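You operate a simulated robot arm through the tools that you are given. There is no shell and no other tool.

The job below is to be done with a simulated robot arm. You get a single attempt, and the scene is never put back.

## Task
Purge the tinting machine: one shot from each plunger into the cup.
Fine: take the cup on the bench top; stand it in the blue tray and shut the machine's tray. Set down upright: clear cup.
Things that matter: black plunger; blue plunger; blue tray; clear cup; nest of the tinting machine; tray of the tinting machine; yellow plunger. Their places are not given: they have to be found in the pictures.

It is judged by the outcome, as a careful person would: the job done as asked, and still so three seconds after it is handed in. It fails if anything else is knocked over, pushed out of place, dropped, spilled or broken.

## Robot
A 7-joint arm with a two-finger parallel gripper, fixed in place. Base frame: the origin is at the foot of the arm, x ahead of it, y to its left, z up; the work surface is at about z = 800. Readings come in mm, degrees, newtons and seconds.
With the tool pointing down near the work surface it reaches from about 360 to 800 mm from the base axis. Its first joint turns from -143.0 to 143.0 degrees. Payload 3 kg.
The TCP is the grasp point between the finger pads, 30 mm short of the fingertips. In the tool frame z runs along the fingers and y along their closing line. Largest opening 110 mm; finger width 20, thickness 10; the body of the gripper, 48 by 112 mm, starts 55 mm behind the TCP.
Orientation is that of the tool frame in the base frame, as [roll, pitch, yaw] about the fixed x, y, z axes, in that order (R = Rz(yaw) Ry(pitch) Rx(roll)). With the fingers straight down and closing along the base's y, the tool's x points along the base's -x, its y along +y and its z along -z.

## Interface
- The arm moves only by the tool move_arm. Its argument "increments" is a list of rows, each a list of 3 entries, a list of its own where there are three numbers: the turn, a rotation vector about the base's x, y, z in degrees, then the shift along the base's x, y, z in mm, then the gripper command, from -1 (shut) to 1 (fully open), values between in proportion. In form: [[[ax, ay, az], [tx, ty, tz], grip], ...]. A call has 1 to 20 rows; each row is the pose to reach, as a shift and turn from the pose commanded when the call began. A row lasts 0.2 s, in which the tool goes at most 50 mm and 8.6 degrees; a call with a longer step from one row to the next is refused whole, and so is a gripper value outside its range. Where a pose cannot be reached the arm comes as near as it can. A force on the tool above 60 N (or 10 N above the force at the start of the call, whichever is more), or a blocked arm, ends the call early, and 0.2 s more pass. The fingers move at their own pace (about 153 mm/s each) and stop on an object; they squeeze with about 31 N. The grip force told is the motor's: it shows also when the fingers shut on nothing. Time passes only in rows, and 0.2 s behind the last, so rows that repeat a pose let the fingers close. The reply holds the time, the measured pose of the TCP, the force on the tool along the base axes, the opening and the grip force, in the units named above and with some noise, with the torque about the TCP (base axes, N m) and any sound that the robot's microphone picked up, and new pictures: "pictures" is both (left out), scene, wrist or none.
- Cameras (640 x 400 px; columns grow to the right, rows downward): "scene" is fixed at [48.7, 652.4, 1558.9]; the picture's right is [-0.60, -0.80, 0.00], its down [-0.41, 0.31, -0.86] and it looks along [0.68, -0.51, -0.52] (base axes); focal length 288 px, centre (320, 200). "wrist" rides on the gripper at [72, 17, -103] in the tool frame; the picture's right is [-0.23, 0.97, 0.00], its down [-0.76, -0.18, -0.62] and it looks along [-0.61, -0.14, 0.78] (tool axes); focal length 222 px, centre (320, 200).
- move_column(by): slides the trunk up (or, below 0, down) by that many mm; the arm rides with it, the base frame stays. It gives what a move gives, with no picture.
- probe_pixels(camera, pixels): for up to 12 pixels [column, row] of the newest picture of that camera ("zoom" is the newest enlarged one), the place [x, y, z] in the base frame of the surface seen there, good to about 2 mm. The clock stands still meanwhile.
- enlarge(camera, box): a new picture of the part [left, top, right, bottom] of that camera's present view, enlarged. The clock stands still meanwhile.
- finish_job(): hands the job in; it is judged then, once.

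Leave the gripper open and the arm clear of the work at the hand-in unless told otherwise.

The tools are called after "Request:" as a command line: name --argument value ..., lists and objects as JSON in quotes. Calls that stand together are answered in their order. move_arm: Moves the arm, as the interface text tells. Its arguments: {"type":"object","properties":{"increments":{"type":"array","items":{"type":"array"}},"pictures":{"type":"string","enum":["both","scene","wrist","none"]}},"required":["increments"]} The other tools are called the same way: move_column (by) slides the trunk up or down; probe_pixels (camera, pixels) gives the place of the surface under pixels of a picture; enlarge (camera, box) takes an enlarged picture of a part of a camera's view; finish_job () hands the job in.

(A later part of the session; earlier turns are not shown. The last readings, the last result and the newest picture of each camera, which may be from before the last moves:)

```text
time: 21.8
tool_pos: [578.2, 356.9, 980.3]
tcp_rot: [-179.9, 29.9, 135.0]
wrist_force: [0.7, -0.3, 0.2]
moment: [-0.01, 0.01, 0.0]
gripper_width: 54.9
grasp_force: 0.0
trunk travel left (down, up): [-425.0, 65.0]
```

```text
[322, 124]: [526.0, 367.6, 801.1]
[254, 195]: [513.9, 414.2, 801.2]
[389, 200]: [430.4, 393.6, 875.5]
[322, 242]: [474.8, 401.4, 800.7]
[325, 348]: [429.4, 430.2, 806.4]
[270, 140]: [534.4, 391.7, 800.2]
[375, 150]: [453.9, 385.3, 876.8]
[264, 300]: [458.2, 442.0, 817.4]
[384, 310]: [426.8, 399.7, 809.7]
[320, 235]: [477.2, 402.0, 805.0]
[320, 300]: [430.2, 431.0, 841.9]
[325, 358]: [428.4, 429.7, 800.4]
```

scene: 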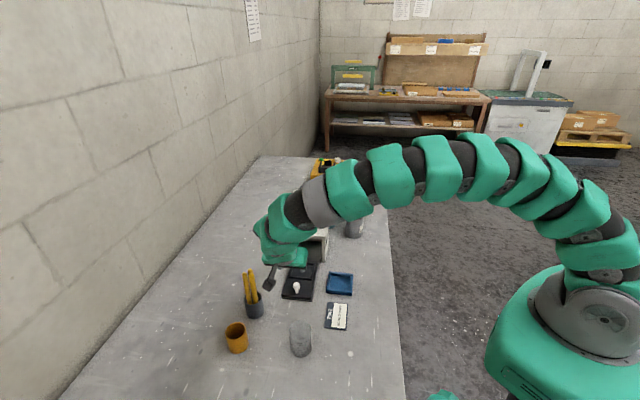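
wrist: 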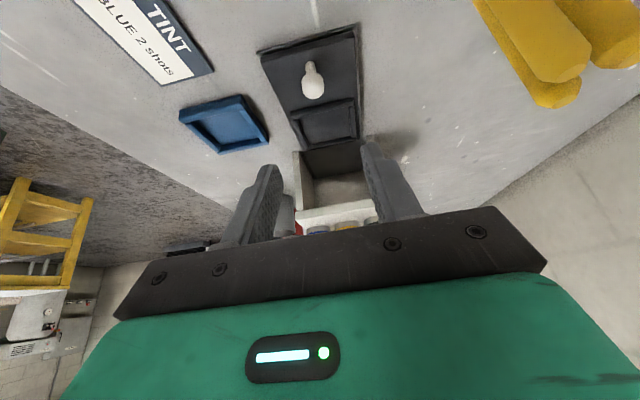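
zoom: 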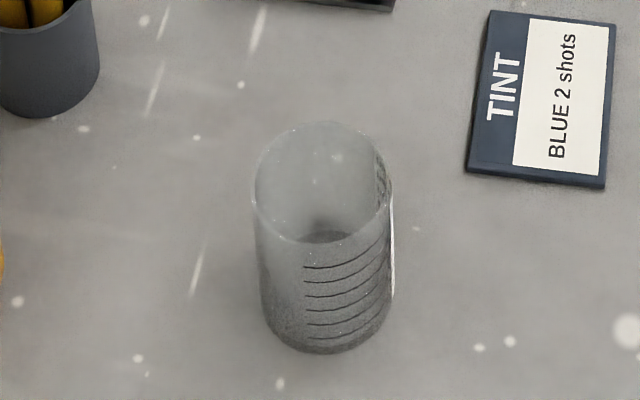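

Cup: centre about (453.5, 413), diameter ≈59 mm, height ≈76 mm. I'll grasp it with the same 30° tilt (so it fits the nest and the blue tray with the same attitude), TCP 48 mm above the cup's foot. First the stand-off at (418, 448, 935) with fingers open 88 mm.

Request:
move_arm --increments '[[[0, 0, 0], [-25, 15, -5], 0.6], [[0, 0, 0], [-52, 30, -12], 0.6], [[0, 0, 0], [-79, 45, -20], 0.6], [[0, 0, 0], [-106, 60, -28], 0.6], [[0, 0, 0], [-133, 76, -36], 0.6], [[0, 0, 0], [-160, 91.5, -45.7], 0.6], [[0, 0, 0], [-160, 91.5, -45.7], 0.6], [[0, 0, 0], [-160, 91.5, -45.7], 0.6]]'

Request:
enlarge --camera "wrist" --box '[220, 60, 440, 240]'

```text
time: 23.6
tool_pos: [414.1, 446.6, 934.8]
tcp_rot: [180.0, 30.0, 134.9]
wrist_force: [-0.8, -1.1, -0.7]
moment: [0.04, -0.02, 0.0]
gripper_width: 88.0
grasp_force: 0.1
trunk travel left (down, up): [-425.0, 65.0]
```

scene: 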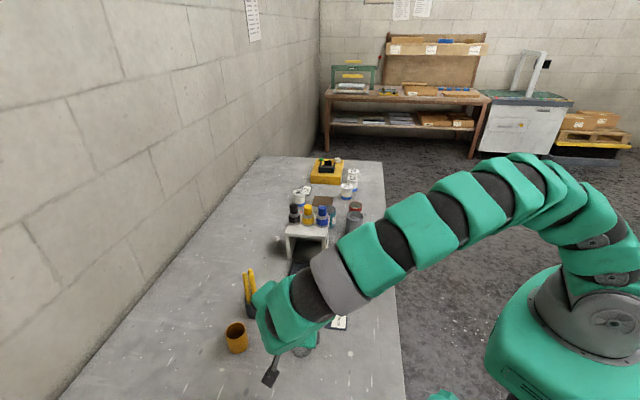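
wrist: 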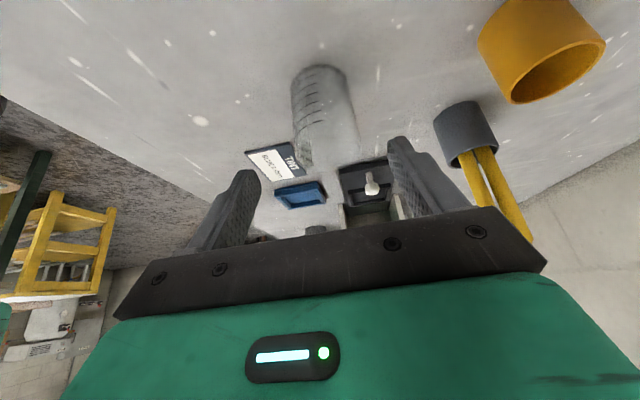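

```text
2.22 times, centred on (330, 150) of wrist
```

zoom: 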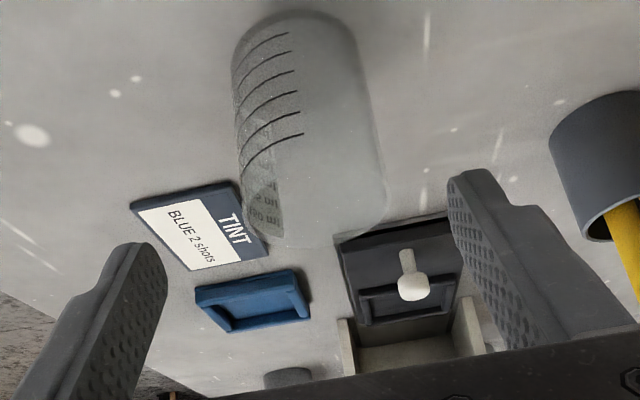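

The cup sits between the fingers as predicted (axis near column 320–328). I advance along the tool axis by (38, −34.7, −87) to straddle it, still open, and check.

Request:
move_arm --increments '[[[0, 0, 0], [8, -7, -18], 0.6], [[0, 0, 0], [16, -14.5, -36], 0.6], [[0, 0, 0], [24, -22, -54], 0.6], [[0, 0, 0], [32, -29, -72], 0.6], [[0, 0, 0], [38, -34.7, -87], 0.6], [[0, 0, 0], [38, -34.7, -87], 0.6]]'

Request:
enlarge --camera "wrist" --box '[200, 60, 440, 240]'

Request:
enlarge --camera "scene" --box '[240, 270, 360, 390]'

```text
time: 24.9
tool_pos: [453.4, 412.7, 850.0]
tcp_rot: [-179.9, 30.0, 134.9]
wrist_force: [0.9, -0.9, -0.3]
moment: [0.0, -0.05, -0.02]
gripper_width: 88.0
grasp_force: 0.0
trunk travel left (down, up): [-425.0, 65.0]
```

scene: 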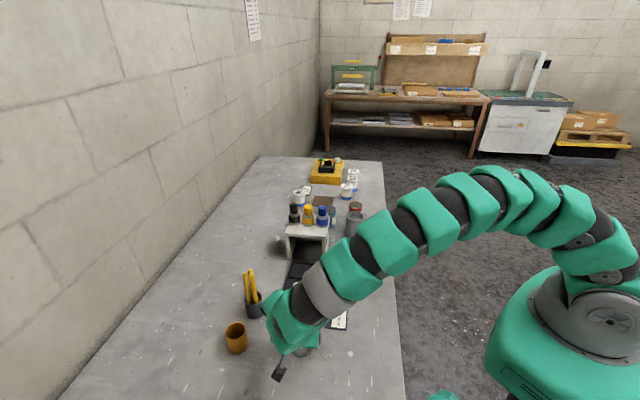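
wrist: 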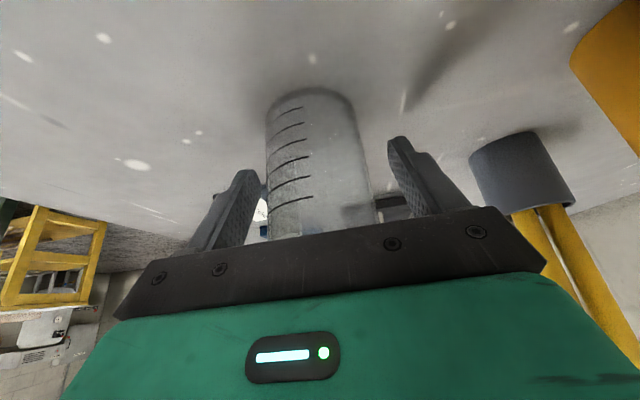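

```text
2.22 times, centred on (320, 150) of wrist
```

zoom: 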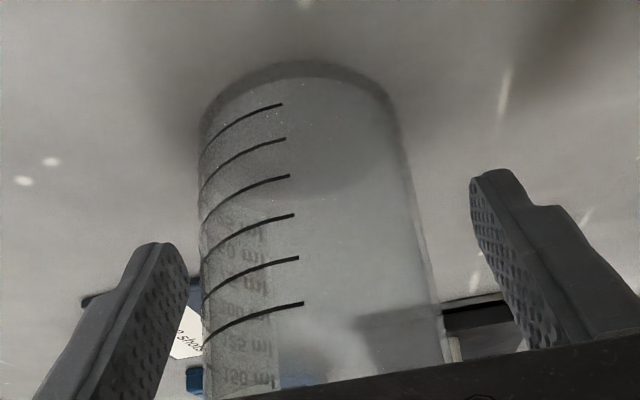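

```text
3.33 times, centred on (300, 330) of scene
```

zoom: 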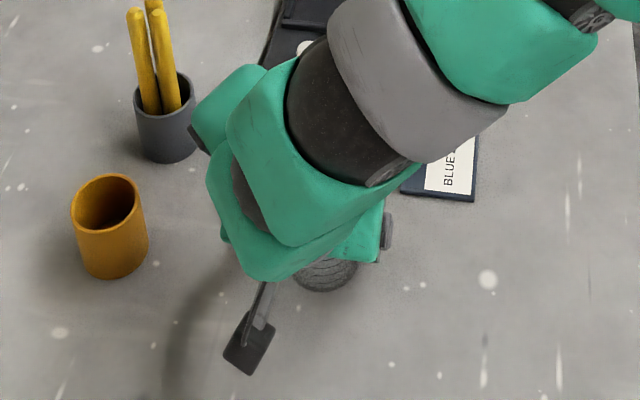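

The beaker is centred between the fingers (TCP reads 453.4, 412.7, 850). I close on it, first to 66 mm, then fully.

Request:
move_arm --increments '[[[0, 0, 0], [0, 0, 0], 0.3], [[0, 0, 0], [0, 0, 0], 0.15], [[0, 0, 0], [0, 0, 0], 0.0], [[0, 0, 0], [0, 0, 0], -0.3], [[0, 0, 0], [0, 0, 0], -1], [[0, 0, 0], [0, 0, 0], -1]]' --pictures "wrist"

```text
time: 26.4
tool_pos: [454.3, 413.7, 850.3]
tcp_rot: [-179.9, 30.0, 135.0]
wrist_force: [0.2, -0.3, 0.1]
moment: [0.05, -0.02, 0.0]
gripper_width: 58.6
grasp_force: 31.4
trunk travel left (down, up): [-425.0, 65.0]
```

wrist: 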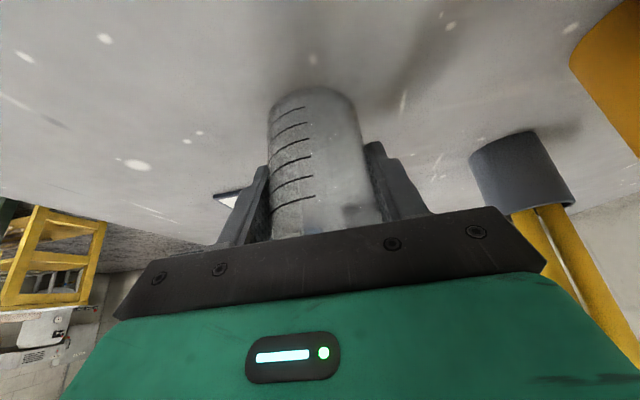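

Beaker gripped at 58.6 mm. I lift straight up 200 mm slowly at first, and check that it hangs upright.

Request:
move_arm --increments '[[[0, 0, 0], [0, 0, 5], -1], [[0, 0, 0], [0, 0, 15], -1], [[0, 0, 0], [0, 0, 35], -1], [[0, 0, 0], [0, 0, 60], -1], [[0, 0, 0], [0, 0, 90], -1], [[0, 0, 0], [0, 0, 120], -1], [[0, 0, 0], [0, 0, 150], -1], [[0, 0, 0], [0, 0, 175], -1], [[0, 0, 0], [0, 0, 190], -1], [[0, 0, 0], [0, 0, 190], -1]]'

Request:
enlarge --camera "scene" --box '[220, 220, 360, 380]'

```text
time: 28.6
tool_pos: [456.5, 414.1, 1038.9]
tcp_rot: [180.0, 30.0, 134.9]
wrist_force: [0.1, -1.0, -0.1]
moment: [0.03, -0.02, 0.01]
gripper_width: 58.4
grasp_force: 31.0
trunk travel left (down, up): [-425.0, 65.0]
```

scene: 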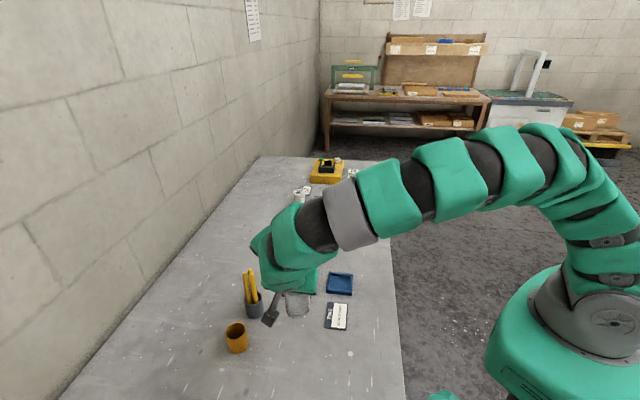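
wrist: 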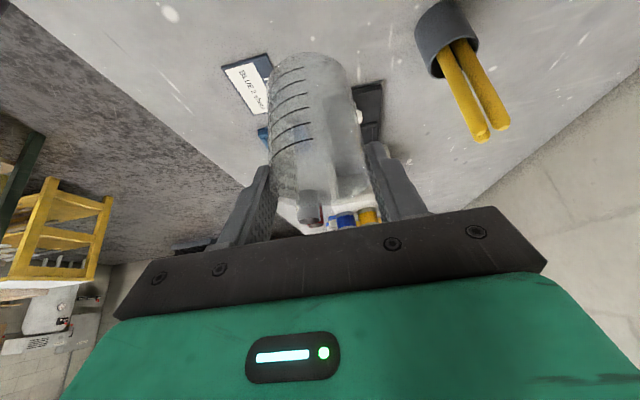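

```text
2.50 times, centred on (290, 300) of scene
```

zoom: 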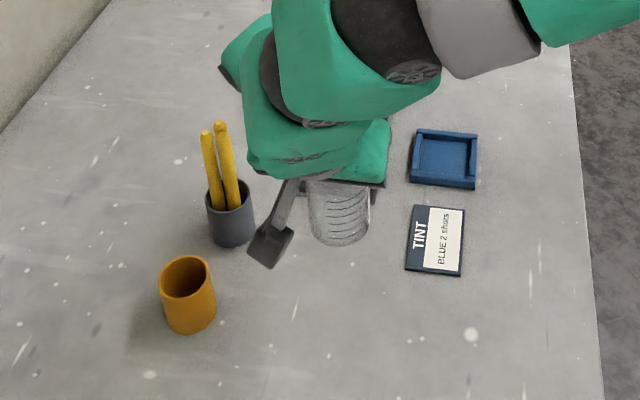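

The beaker hangs between the fingers, but it looks lower in the wrist picture than before the lift. I'll enlarge and probe to see whether it slipped or tipped.

Request:
enlarge --camera "wrist" --box '[220, 40, 420, 240]'

Request:
enlarge --camera "scene" --box '[270, 280, 330, 330]'

```text
2.00 times, centred on (320, 140) of wrist
```

zoom: 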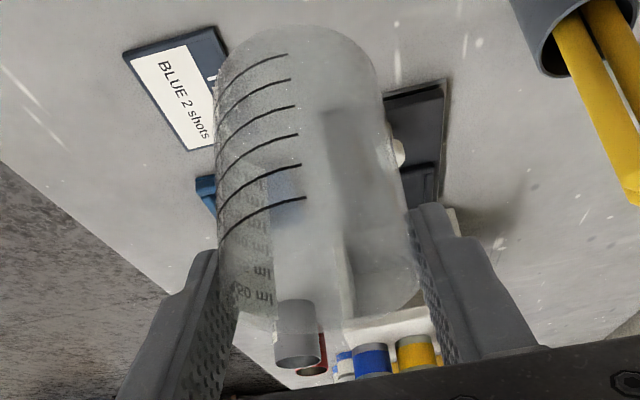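

```text
8.00 times, centred on (300, 305) of scene
```

zoom: 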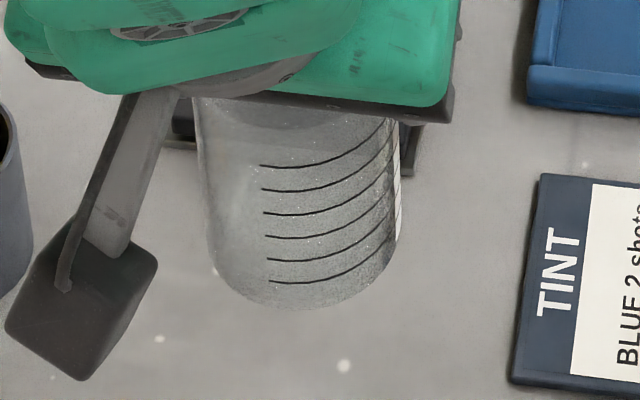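

Comparing the two views, the beaker seems to have slid down in the grip (bottom now ~86 mm below the TCP). I'll probe its walls in the scene zoom to measure.

Request:
probe_pixels --camera "zoom" --pixels '[[300, 306], [310, 290], [300, 250], [300, 180], [300, 140], [250, 280], [370, 280], [225, 200], [390, 200], [300, 110], [410, 130], [185, 130]]'

Request:
probe_pixels --camera "wrist" --pixels '[[308, 55], [308, 80], [300, 100], [320, 130], [330, 160], [330, 180], [250, 180], [390, 160], [262, 200], [380, 180], [275, 120], [350, 120]]'

```text
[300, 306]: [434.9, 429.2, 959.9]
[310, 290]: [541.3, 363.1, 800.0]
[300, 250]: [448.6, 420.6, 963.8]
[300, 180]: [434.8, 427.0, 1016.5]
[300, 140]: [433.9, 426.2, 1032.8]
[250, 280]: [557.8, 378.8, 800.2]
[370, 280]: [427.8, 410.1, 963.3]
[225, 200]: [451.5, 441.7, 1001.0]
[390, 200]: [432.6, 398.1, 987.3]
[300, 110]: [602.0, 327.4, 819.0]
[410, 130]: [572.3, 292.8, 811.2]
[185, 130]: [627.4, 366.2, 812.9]
```

```text
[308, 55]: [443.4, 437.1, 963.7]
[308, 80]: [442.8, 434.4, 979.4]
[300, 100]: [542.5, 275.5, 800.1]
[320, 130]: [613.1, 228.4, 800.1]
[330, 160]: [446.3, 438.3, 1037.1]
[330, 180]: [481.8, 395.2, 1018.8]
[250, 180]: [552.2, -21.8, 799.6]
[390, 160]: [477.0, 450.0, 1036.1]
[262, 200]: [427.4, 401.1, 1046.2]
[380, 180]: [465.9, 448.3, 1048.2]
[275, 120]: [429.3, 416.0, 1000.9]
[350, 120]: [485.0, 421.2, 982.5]
```

The beaker hangs upright but has slid ~29 mm down in the grip during the lift (bottom at z≈960, rim ≈1037). To be safe I lower it now by 130 mm and compare its place in the hand to see if it is still creeping.

Request:
move_arm --increments '[[[0, 0, 0], [0, 0, -30], -1], [[0, 0, 0], [0, 0, -70], -1], [[0, 0, 0], [0, 0, -110], -1], [[0, 0, 0], [0, 0, -130], -1]]'

Request:
enlarge --camera "wrist" --box '[220, 40, 420, 240]'

```text
time: 29.6
tool_pos: [455.4, 416.6, 908.4]
tcp_rot: [180.0, 30.0, 134.9]
wrist_force: [0.3, -0.3, -0.4]
moment: [0.03, 0.02, 0.01]
gripper_width: 58.2
grasp_force: 31.5
trunk travel left (down, up): [-425.0, 65.0]
```

scene: 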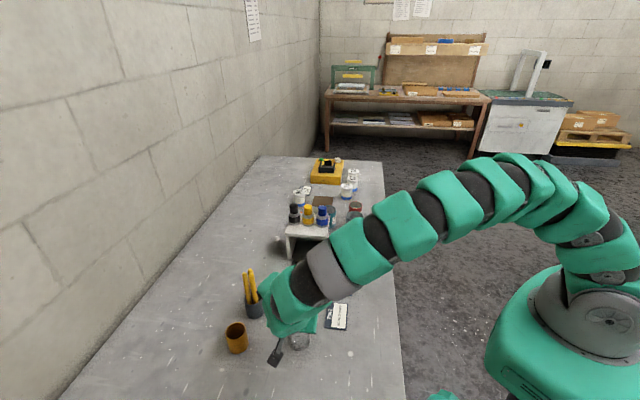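
wrist: 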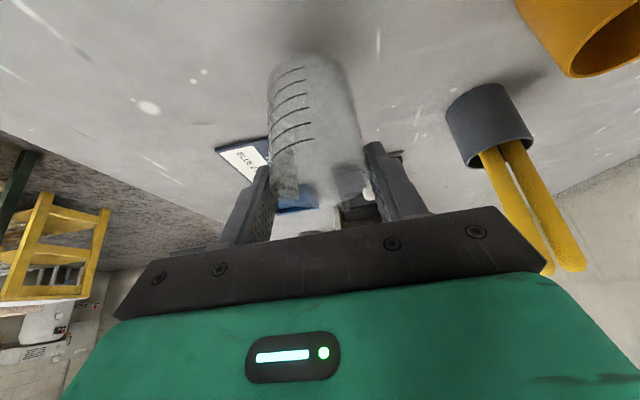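

```text
2.00 times, centred on (320, 140) of wrist
```

zoom: 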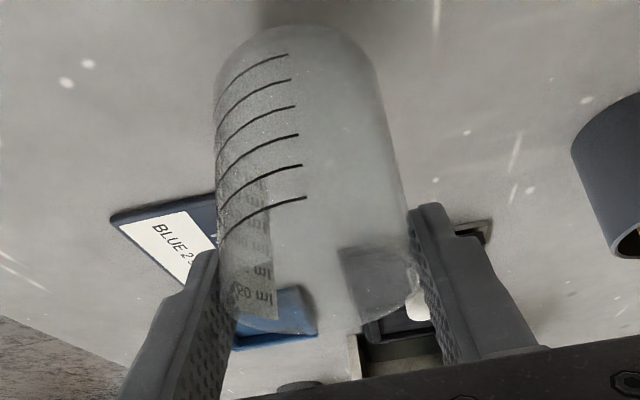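

The beaker hasn't moved in the hand over this last second (marks at the same pixels), so the slip was a one-time settling. For more margin I'll set it back on the bench and regrasp lower: descend ~28 mm until it just touches.

Request:
move_arm --increments '[[[0, 0, 0], [0, 0, -8], -1], [[0, 0, 0], [0, 0, -16], -1], [[0, 0, 0], [0, 0, -22], -1], [[0, 0, 0], [0, 0, -26], -1], [[0, 0, 0], [0, 0, -26], -1]]'

Request:
enlarge --camera "scene" --box '[270, 310, 330, 370]'

```text
time: 30.8
tool_pos: [454.3, 414.8, 882.8]
tcp_rot: [-179.9, 29.9, 135.0]
wrist_force: [-1.1, -0.6, 0.3]
moment: [-0.03, -0.01, -0.02]
gripper_width: 58.3
grasp_force: 30.8
trunk travel left (down, up): [-425.0, 65.0]
```

scene: 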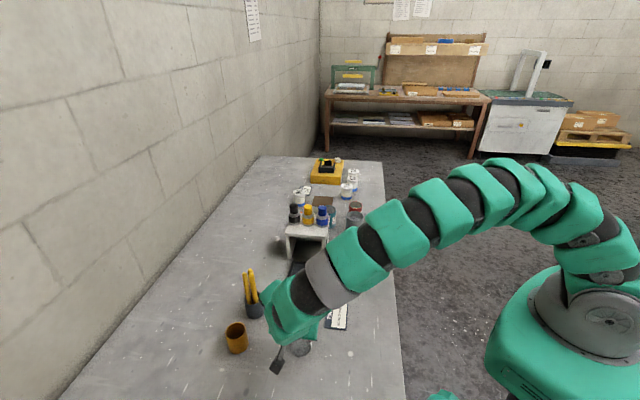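
wrist: 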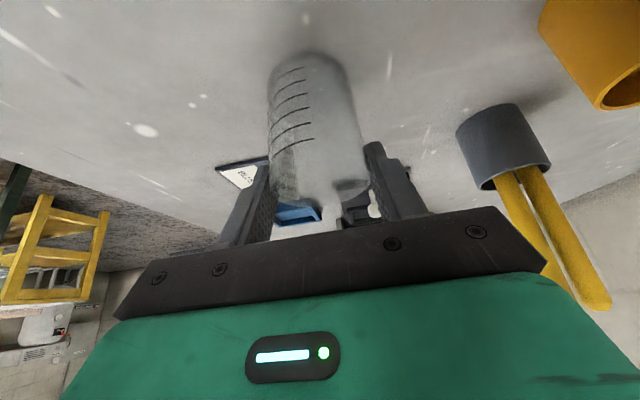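

```text
6.67 times, centred on (300, 340) of scene
```

zoom: 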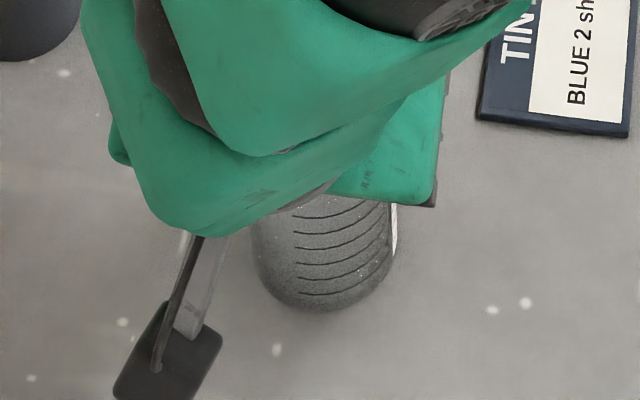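

Still steady in the hand. I probe the cup's bottom edge height before letting it touch.

Request:
probe_pixels --camera "zoom" --pixels '[[315, 306], [300, 304], [330, 305], [345, 302], [285, 296], [360, 290], [310, 298], [372, 282]]'

```text
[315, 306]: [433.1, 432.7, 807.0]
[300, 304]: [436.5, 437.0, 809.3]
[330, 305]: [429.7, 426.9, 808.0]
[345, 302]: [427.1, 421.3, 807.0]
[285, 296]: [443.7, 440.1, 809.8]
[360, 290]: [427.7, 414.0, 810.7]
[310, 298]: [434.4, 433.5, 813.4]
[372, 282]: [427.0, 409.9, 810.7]
```

The bottom edge is ~6 mm above the bench. I lower 6 mm, then open gently.

Request:
move_arm --increments '[[[0, 0, 0], [0, 0, -3], -1], [[0, 0, 0], [0, 0, -6], -1], [[0, 0, 0], [0, 0, -6], -1], [[0, 0, 0], [0, 0, -6], 0.15], [[0, 0, 0], [0, 0, -6], 0.3], [[0, 0, 0], [0, 0, -6], 0.4]]'

Request:
enlarge --camera "scene" --box '[270, 310, 330, 370]'

```text
time: 32.1
tool_pos: [453.7, 413.8, 877.5]
tcp_rot: [-179.9, 30.0, 135.0]
wrist_force: [0.5, -0.3, 0.3]
moment: [0.02, 0.0, 0.04]
gripper_width: 76.7
grasp_force: 0.0
trunk travel left (down, up): [-425.0, 65.0]
```

scene: 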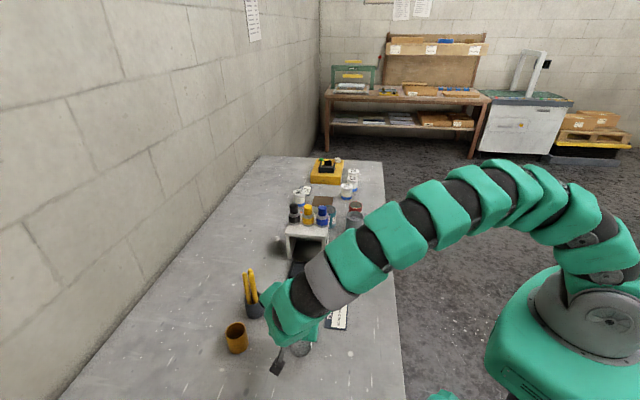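
wrist: 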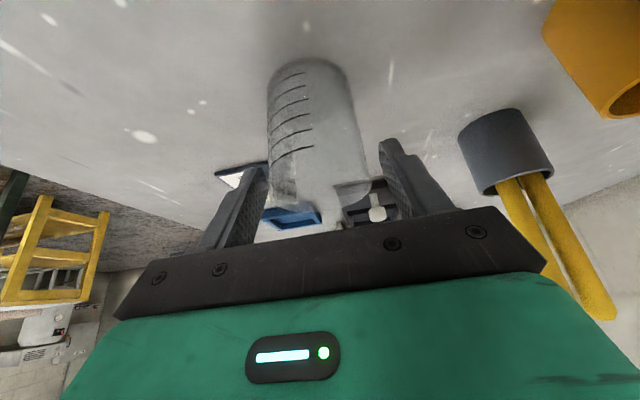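

```text
6.67 times, centred on (300, 340) of scene
```

zoom: 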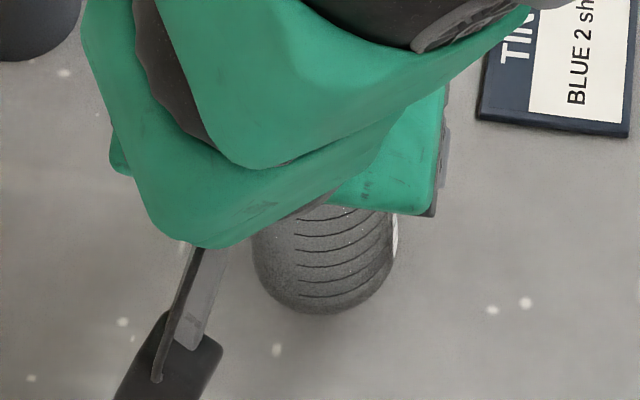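

The beaker stands on the bench. I lower the open hand 30 mm, close again, and lift very gently by only 40 mm to compare.

Request:
move_arm --increments '[[[0, 0, 0], [0, 0, -10], 0.4], [[0, 0, 0], [0, 0, -20], 0.4], [[0, 0, 0], [0, 0, -30], 0.4], [[0, 0, 0], [0, 0, -30], 0.2], [[0, 0, 0], [0, 0, -30], 0.0], [[0, 0, 0], [0, 0, -30], -0.5], [[0, 0, 0], [0, 0, -30], -1], [[0, 0, 0], [0, 0, -30], -1], [[0, 0, 0], [0, 0, -30], -1]]' --pictures "wrist"

Request:
enlarge --camera "wrist" --box '[220, 40, 420, 240]'

```text
time: 34.1
tool_pos: [453.6, 414.0, 847.3]
tcp_rot: [-179.9, 29.9, 135.0]
wrist_force: [-0.8, -0.7, 0.0]
moment: [-0.01, -0.04, 0.01]
gripper_width: 58.2
grasp_force: 30.7
trunk travel left (down, up): [-425.0, 65.0]
```

wrist: 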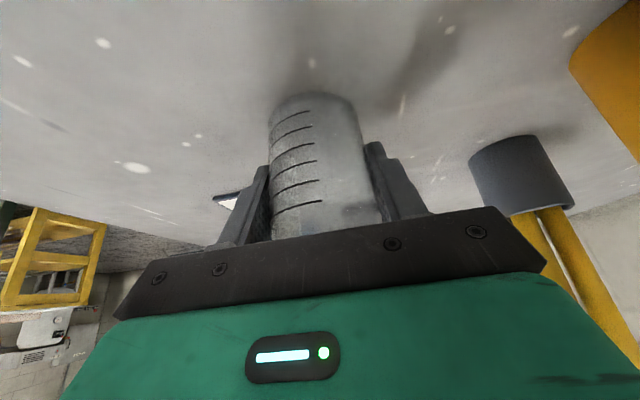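

```text
2.00 times, centred on (320, 140) of wrist
```

zoom: 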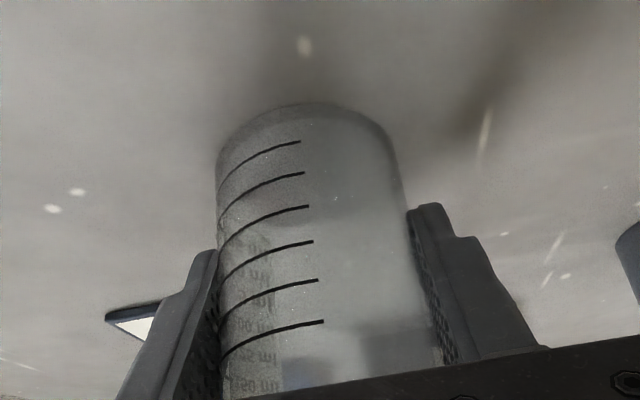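

Reference marks now: first line end at zoom (300, 141), last at (323, 321). I lift gently 40 mm and compare.

Request:
move_arm --increments '[[[0, 0, 0], [0, 0, 2], -1], [[0, 0, 0], [0, 0, 5], -1], [[0, 0, 0], [0, 0, 10], -1], [[0, 0, 0], [0, 0, 16], -1], [[0, 0, 0], [0, 0, 23], -1], [[0, 0, 0], [0, 0, 30], -1], [[0, 0, 0], [0, 0, 36], -1], [[0, 0, 0], [0, 0, 40], -1]]' --pictures "wrist"

Request:
enlarge --camera "wrist" --box '[220, 40, 420, 240]'

```text
time: 36.0
tool_pos: [454.0, 414.8, 887.3]
tcp_rot: [-179.8, 30.0, 135.0]
wrist_force: [0.1, -0.3, -0.9]
moment: [0.0, -0.01, 0.0]
gripper_width: 58.2
grasp_force: 31.5
trunk travel left (down, up): [-425.0, 65.0]
```

wrist: 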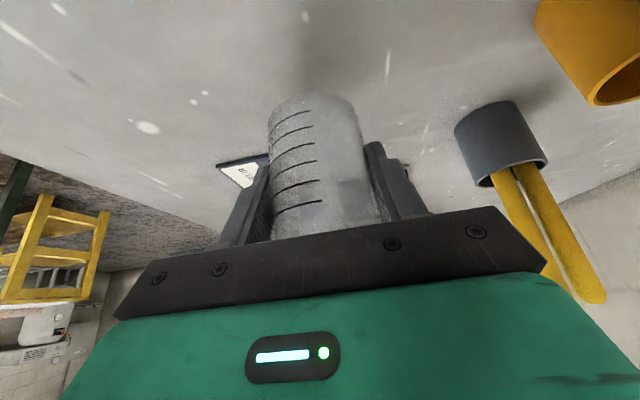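

```text
2.00 times, centred on (320, 140) of wrist
```

zoom: 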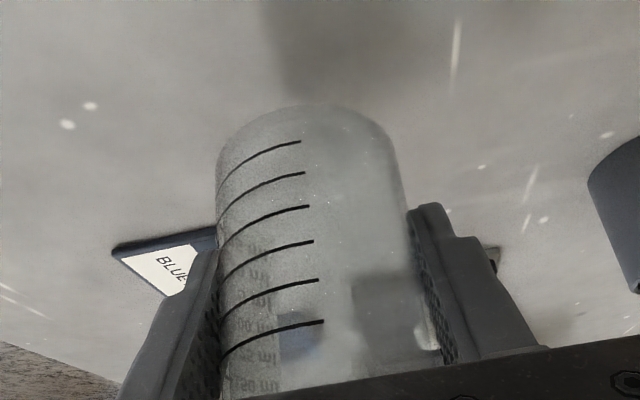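

No slip this time — marks at identical pixels. TCP is ~47.5 mm above the cup's foot. I lift on to z≈1040, smoothly, and travel towards above the nest (676.5, 258.5).

Request:
move_arm --increments '[[[0, 0, 0], [0, 0, 4], -1], [[0, 0, 0], [0, 0, 12], -1], [[0, 0, 0], [0, 0, 24], -1], [[0, 0, 0], [2, -2, 40], -1], [[0, 0, 0], [8, -6, 56], -1], [[0, 0, 0], [18, -13, 72], -1], [[0, 0, 0], [32, -23, 88], -1], [[0, 0, 0], [50, -35, 104], -1], [[0, 0, 0], [70, -49, 118], -1], [[0, 0, 0], [92, -64, 130], -1], [[0, 0, 0], [115, -80, 140], -1], [[0, 0, 0], [138, -96, 146], -1], [[0, 0, 0], [160, -112, 150], -1], [[0, 0, 0], [180, -126, 150], -1], [[0, 0, 0], [197, -138, 150], -1], [[0, 0, 0], [210, -147, 150], -1], [[0, 0, 0], [218, -153, 150], -1], [[0, 0, 0], [222, -156, 150], -1], [[0, 0, 0], [222, -156, 150], -1]]'

Request:
enlarge --camera "wrist" --box '[220, 40, 420, 240]'

```text
time: 40.0
tool_pos: [678.5, 256.5, 1036.7]
tcp_rot: [-179.8, 30.0, 135.0]
wrist_force: [0.1, 0.9, 0.2]
moment: [-0.01, 0.03, 0.03]
gripper_width: 58.3
grasp_force: 30.1
trunk travel left (down, up): [-425.0, 65.0]
```

scene: 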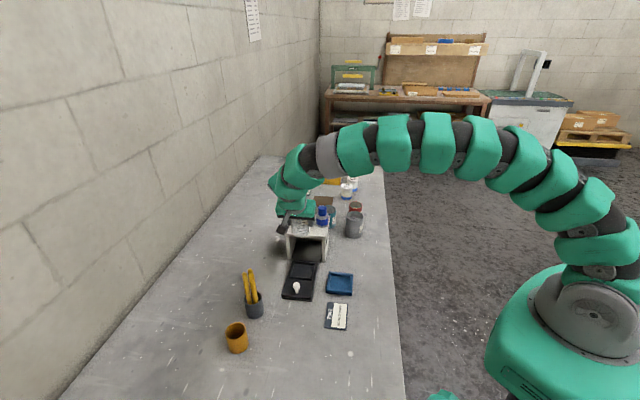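
wrist: 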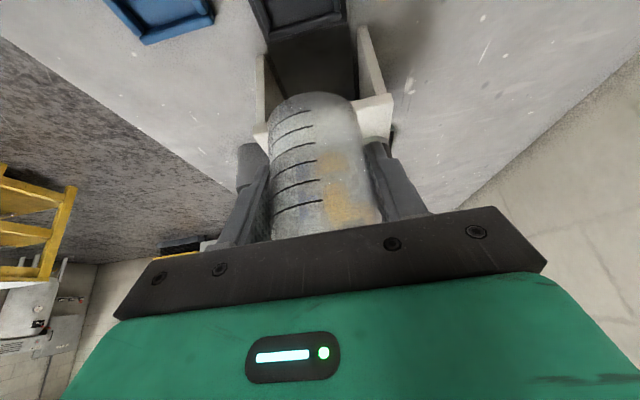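

```text
2.00 times, centred on (320, 140) of wrist
```

zoom: 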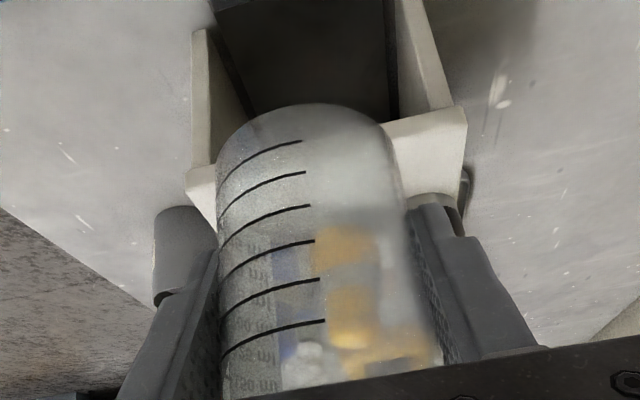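

The beaker is steady, above the nest at TCP (678.5, 256.5, 1036.7). The nest is now visible in the scene view around (303, 270); I enlarge and probe nest ridges and the held cup's walls.

Request:
enlarge --camera "scene" --box '[270, 205, 340, 305]'

```text
4.00 times, centred on (305, 255) of scene
```

zoom: 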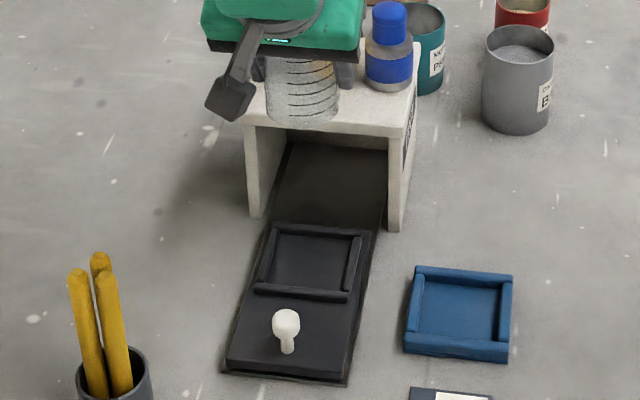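

Request:
probe_pixels --camera "zoom" --pixels '[[265, 258], [352, 266], [300, 291], [318, 231], [255, 291], [347, 298], [276, 226], [362, 232], [308, 262], [287, 315], [272, 258], [344, 264]]'

Request:
probe_pixels --camera "zoom" --pixels '[[300, 122], [300, 118], [285, 118], [320, 118], [270, 100], [334, 105], [300, 90], [285, 80], [430, 295], [412, 310], [505, 312], [455, 350]]'

Request:
probe_pixels --camera "zoom" --pixels '[[465, 272], [500, 290], [420, 300], [460, 345], [455, 310], [475, 330], [405, 353], [507, 360], [415, 270], [512, 276], [100, 256], [79, 272]]'

```text
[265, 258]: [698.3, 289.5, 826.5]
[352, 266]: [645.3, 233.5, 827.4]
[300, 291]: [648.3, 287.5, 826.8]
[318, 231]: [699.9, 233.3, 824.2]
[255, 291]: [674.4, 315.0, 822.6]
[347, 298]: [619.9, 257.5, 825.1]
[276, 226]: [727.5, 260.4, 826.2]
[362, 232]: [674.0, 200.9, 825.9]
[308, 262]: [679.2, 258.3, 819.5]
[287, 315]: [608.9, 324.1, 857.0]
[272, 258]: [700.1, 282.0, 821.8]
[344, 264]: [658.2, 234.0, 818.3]
```

```text
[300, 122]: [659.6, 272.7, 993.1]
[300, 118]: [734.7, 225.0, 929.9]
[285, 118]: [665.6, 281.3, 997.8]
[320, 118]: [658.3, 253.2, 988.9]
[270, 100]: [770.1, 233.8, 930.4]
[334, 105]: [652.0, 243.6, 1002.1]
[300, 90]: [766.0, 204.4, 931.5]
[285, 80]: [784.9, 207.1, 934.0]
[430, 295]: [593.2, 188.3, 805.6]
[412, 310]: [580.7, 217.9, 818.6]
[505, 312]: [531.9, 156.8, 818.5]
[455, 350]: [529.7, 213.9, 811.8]
```

```text
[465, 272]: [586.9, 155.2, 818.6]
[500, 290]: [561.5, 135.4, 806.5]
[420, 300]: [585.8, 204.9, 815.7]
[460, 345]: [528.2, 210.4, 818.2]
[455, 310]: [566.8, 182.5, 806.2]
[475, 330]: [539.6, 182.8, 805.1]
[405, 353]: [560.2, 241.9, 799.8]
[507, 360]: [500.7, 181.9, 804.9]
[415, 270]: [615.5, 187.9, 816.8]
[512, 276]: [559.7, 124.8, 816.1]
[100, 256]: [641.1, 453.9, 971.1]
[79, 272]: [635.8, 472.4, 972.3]
```

Nest centre from both cameras ≈ (675.4, 258.8); inner width ≈62 mm vs. cup 58.6, so it must be placed within ~2 mm. I take another reading of the pose with a null move and lower to z≈930.

Request:
move_arm --increments '[[[0, 0, 0], [0, 0, -5], -1], [[0, 0, 0], [0, 0, -15], -1], [[0, 0, 0], [0, 0, -30], -1], [[0, 0, 0], [0, 0, -48], -1], [[0, 0, 0], [0, 0, -66], -1], [[0, 0, 0], [0, 0, -84], -1], [[0, 0, 0], [0, 0, -100], -1], [[0, 0, 0], [0, 0, -112], -1], [[0, 0, 0], [0, 0, -118], -1], [[0, 0, 0], [0, 0, -120], -1], [[0, 0, 0], [0, 0, -120], -1]]'

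Request:
enlarge --camera "scene" --box '[270, 225, 340, 305]'

Request:
enlarge --camera "wrist" --box '[220, 40, 420, 240]'

```text
time: 42.4
tool_pos: [677.7, 258.0, 917.8]
tcp_rot: [-179.9, 29.9, 135.1]
wrist_force: [-0.3, 0.3, -0.9]
moment: [0.03, 0.01, 0.0]
gripper_width: 58.1
grasp_force: 31.0
trunk travel left (down, up): [-425.0, 65.0]
```

scene: 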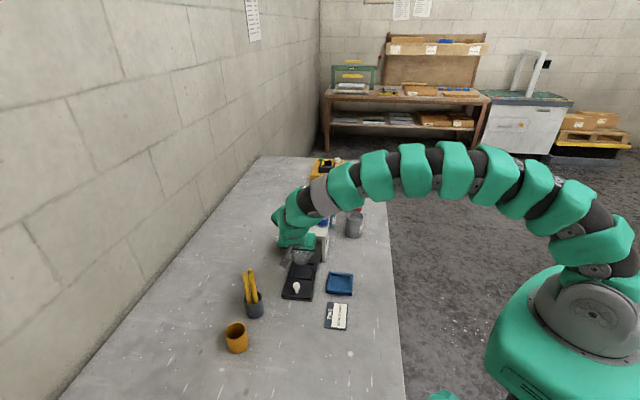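
wrist: 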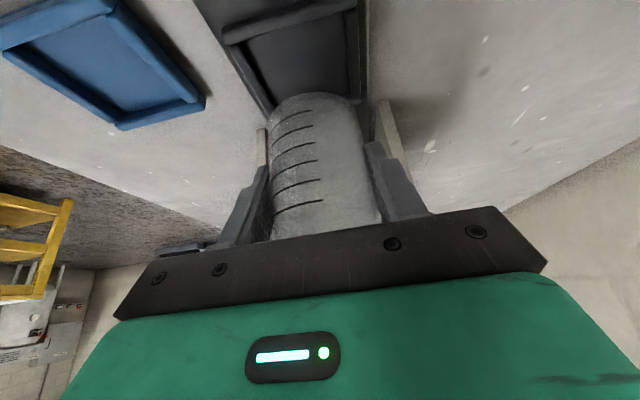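

```text
5.00 times, centred on (305, 265) of scene
```

zoom: 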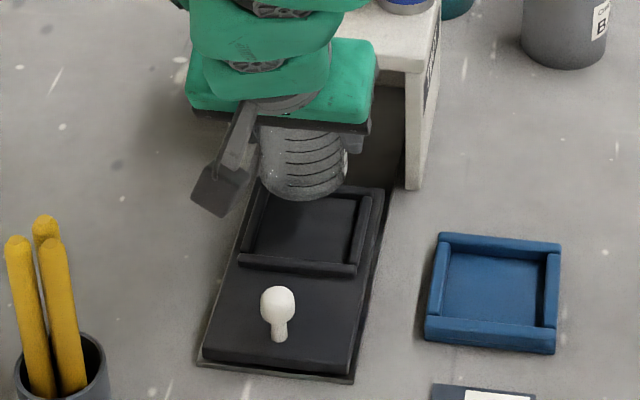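

```text
2.00 times, centred on (320, 140) of wrist
```

zoom: 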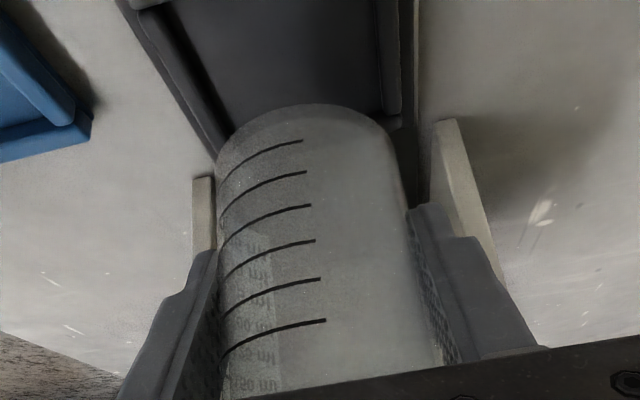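

Continuing down 33 mm, so the foot is ~10 mm above the ridges, to check the alignment.

Request:
move_arm --increments '[[[0, 0, 0], [-0.7, 0, -4], -1], [[0, 0, 0], [-1.5, 0.3, -12], -1], [[0, 0, 0], [-1.5, 0.3, -22], -1], [[0, 0, 0], [-1.5, 0.3, -29], -1], [[0, 0, 0], [-1.5, 0.3, -33], -1], [[0, 0, 0], [-1.5, 0.3, -33], -1]]'

Request:
enlarge --camera "wrist" --box '[220, 40, 420, 240]'

Request:
enlarge --camera "scene" --box '[275, 240, 335, 300]'

```text
time: 43.8
tool_pos: [675.2, 259.4, 883.8]
tcp_rot: [-180.0, 30.1, 135.0]
wrist_force: [0.3, 0.0, -0.7]
moment: [0.0, 0.0, 0.02]
gripper_width: 58.0
grasp_force: 31.7
trunk travel left (down, up): [-425.0, 65.0]
```

scene: 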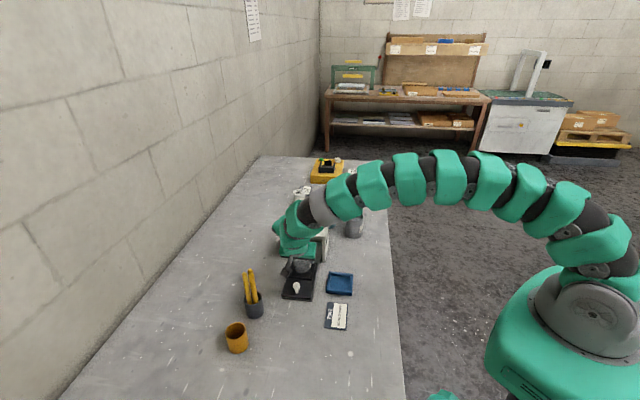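
wrist: 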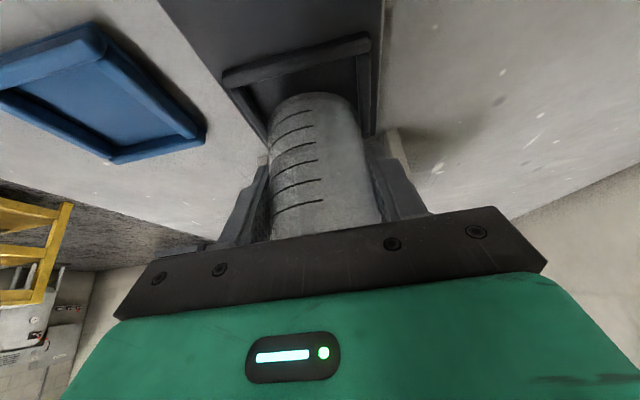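

```text
2.00 times, centred on (320, 140) of wrist
```

zoom: 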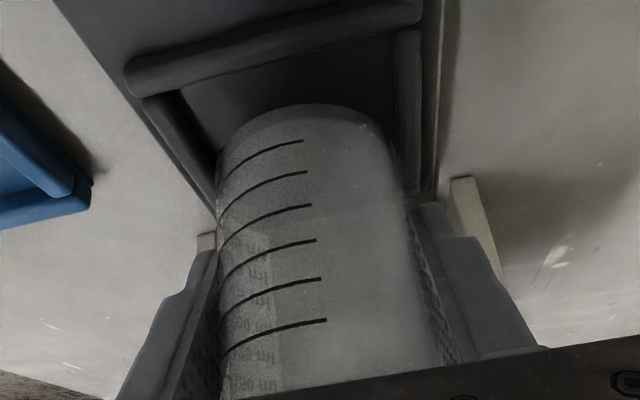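

```text
6.67 times, centred on (305, 270) of scene
```

zoom: 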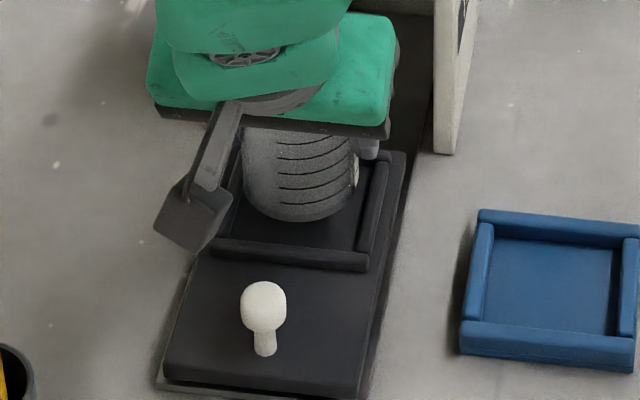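

I probe the ridges around the hovering cup from the wrist picture, and the cup foot from the scene zoom.

Request:
probe_pixels --camera "wrist" --pixels '[[242, 105], [250, 115], [364, 95], [364, 80], [300, 62], [330, 55], [270, 70], [246, 95], [357, 95], [310, 95], [275, 110], [350, 110]]'

Request:
probe_pixels --camera "zoom" --pixels '[[372, 205], [378, 180], [290, 255], [300, 221], [280, 217], [320, 217], [260, 207], [340, 205], [255, 190], [350, 190], [236, 195], [364, 215]]'

```text
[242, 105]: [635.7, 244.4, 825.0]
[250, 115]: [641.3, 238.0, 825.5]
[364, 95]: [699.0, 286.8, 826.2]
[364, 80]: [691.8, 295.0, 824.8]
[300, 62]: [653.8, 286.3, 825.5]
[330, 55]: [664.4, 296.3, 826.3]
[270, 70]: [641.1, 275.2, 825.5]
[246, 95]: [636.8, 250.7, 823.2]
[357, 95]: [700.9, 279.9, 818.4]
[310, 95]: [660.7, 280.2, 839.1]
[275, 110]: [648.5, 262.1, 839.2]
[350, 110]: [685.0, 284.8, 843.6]
```

```text
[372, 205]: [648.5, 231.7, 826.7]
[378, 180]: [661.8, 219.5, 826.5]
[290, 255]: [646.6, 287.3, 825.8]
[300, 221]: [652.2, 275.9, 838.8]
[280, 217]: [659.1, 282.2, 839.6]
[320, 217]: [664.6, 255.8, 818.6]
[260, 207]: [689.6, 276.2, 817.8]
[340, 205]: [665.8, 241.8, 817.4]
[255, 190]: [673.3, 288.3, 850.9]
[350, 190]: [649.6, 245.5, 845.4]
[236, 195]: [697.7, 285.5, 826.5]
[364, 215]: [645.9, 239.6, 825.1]
```

Ridges: centre w≈659.7, u≈−295; cup axis w≈659.8, u≈−296 — aligned within 1 mm, clearance about ±4 mm. Floor is ~18 mm below the foot. I lower 17 mm slowly.

Request:
move_arm --increments '[[[0, 0, 0], [-0.3, 0.3, -3], -1], [[0, 0, 0], [-0.5, 0.5, -7], -1], [[0, 0, 0], [-0.5, 0.5, -11], -1], [[0, 0, 0], [-0.5, 0.5, -14], -1], [[0, 0, 0], [-0.5, 0.5, -16], -1], [[0, 0, 0], [-0.5, 0.5, -17], -1], [[0, 0, 0], [-0.5, 0.5, -17], -1]]'

Request:
enlarge --camera "wrist" --box '[220, 40, 420, 240]'

Request:
enlarge --camera "scene" --box '[275, 240, 335, 300]'

```text
time: 45.4
tool_pos: [673.3, 257.9, 867.0]
tcp_rot: [-179.9, 30.0, 135.1]
wrist_force: [0.0, 0.5, -0.5]
moment: [0.01, -0.04, 0.01]
gripper_width: 58.1
grasp_force: 30.1
trunk travel left (down, up): [-425.0, 65.0]
```

scene: 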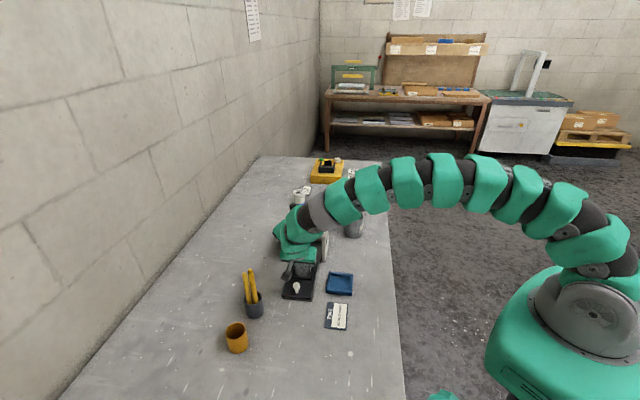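
wrist: 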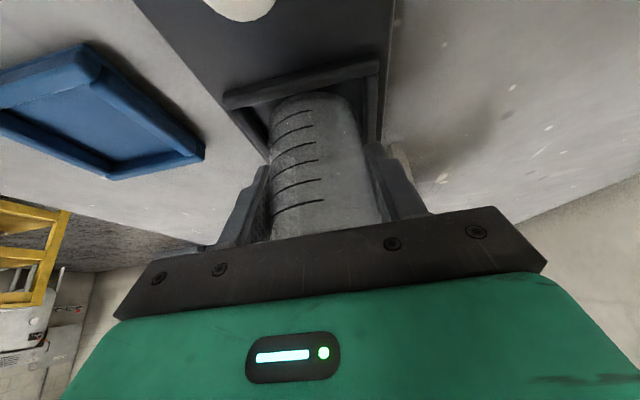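

```text
2.00 times, centred on (320, 140) of wrist
```

zoom: 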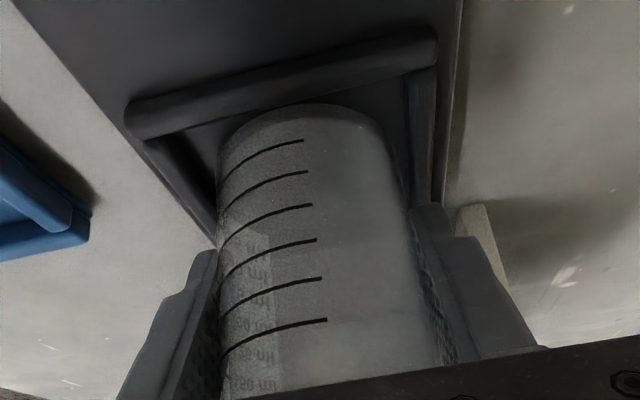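

```text
6.67 times, centred on (305, 270) of scene
```

zoom: 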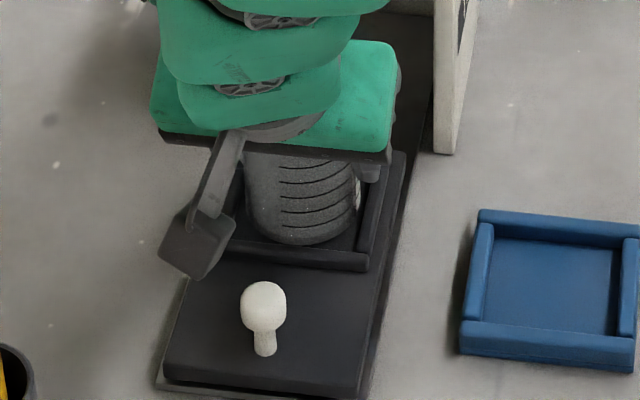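

The foot is inside the nest frame, no force yet. I lower 2.5 mm more to touch, then open gently.

Request:
move_arm --increments '[[[0, 0, 0], [0.5, -0.5, -1.2], -1], [[0, 0, 0], [0.5, -0.5, -2.2], -1], [[0, 0, 0], [0.5, -0.5, -2.2], -1], [[0, 0, 0], [0.5, -0.5, -2.2], 0.12], [[0, 0, 0], [0.5, -0.5, -2.2], 0.2], [[0, 0, 0], [0.5, -0.5, -2.2], 0.35], [[0, 0, 0], [0.5, -0.5, -2.2], 0.35]]'

Request:
enlarge --camera "wrist" --box '[220, 40, 420, 240]'

Request:
enlarge --camera "scene" --box '[275, 240, 335, 300]'

```text
time: 47.0
tool_pos: [675.9, 258.7, 865.5]
tcp_rot: [-180.0, 30.0, 135.0]
wrist_force: [-0.6, -0.3, -0.7]
moment: [0.03, -0.01, -0.03]
gripper_width: 74.4
grasp_force: 0.1
trunk travel left (down, up): [-425.0, 65.0]
```

scene: 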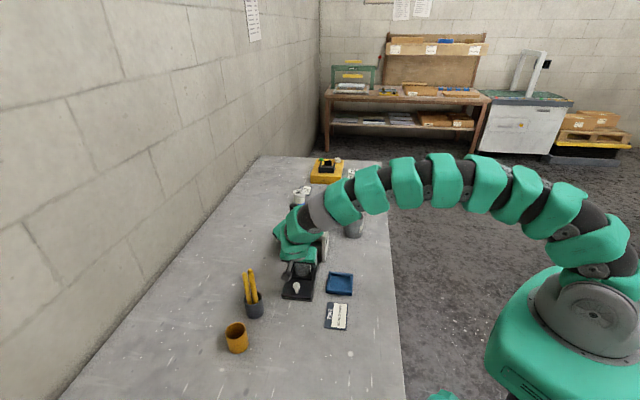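
wrist: 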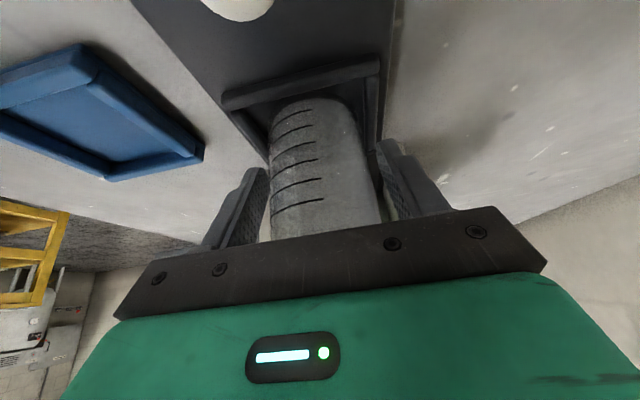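

```text
2.00 times, centred on (320, 140) of wrist
```

zoom: 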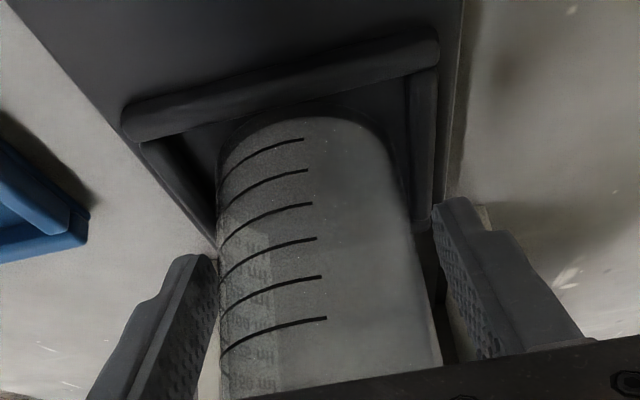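

```text
6.67 times, centred on (305, 270) of scene
```

zoom: 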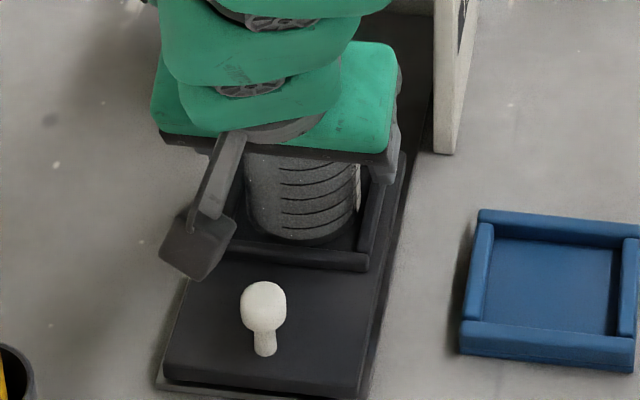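

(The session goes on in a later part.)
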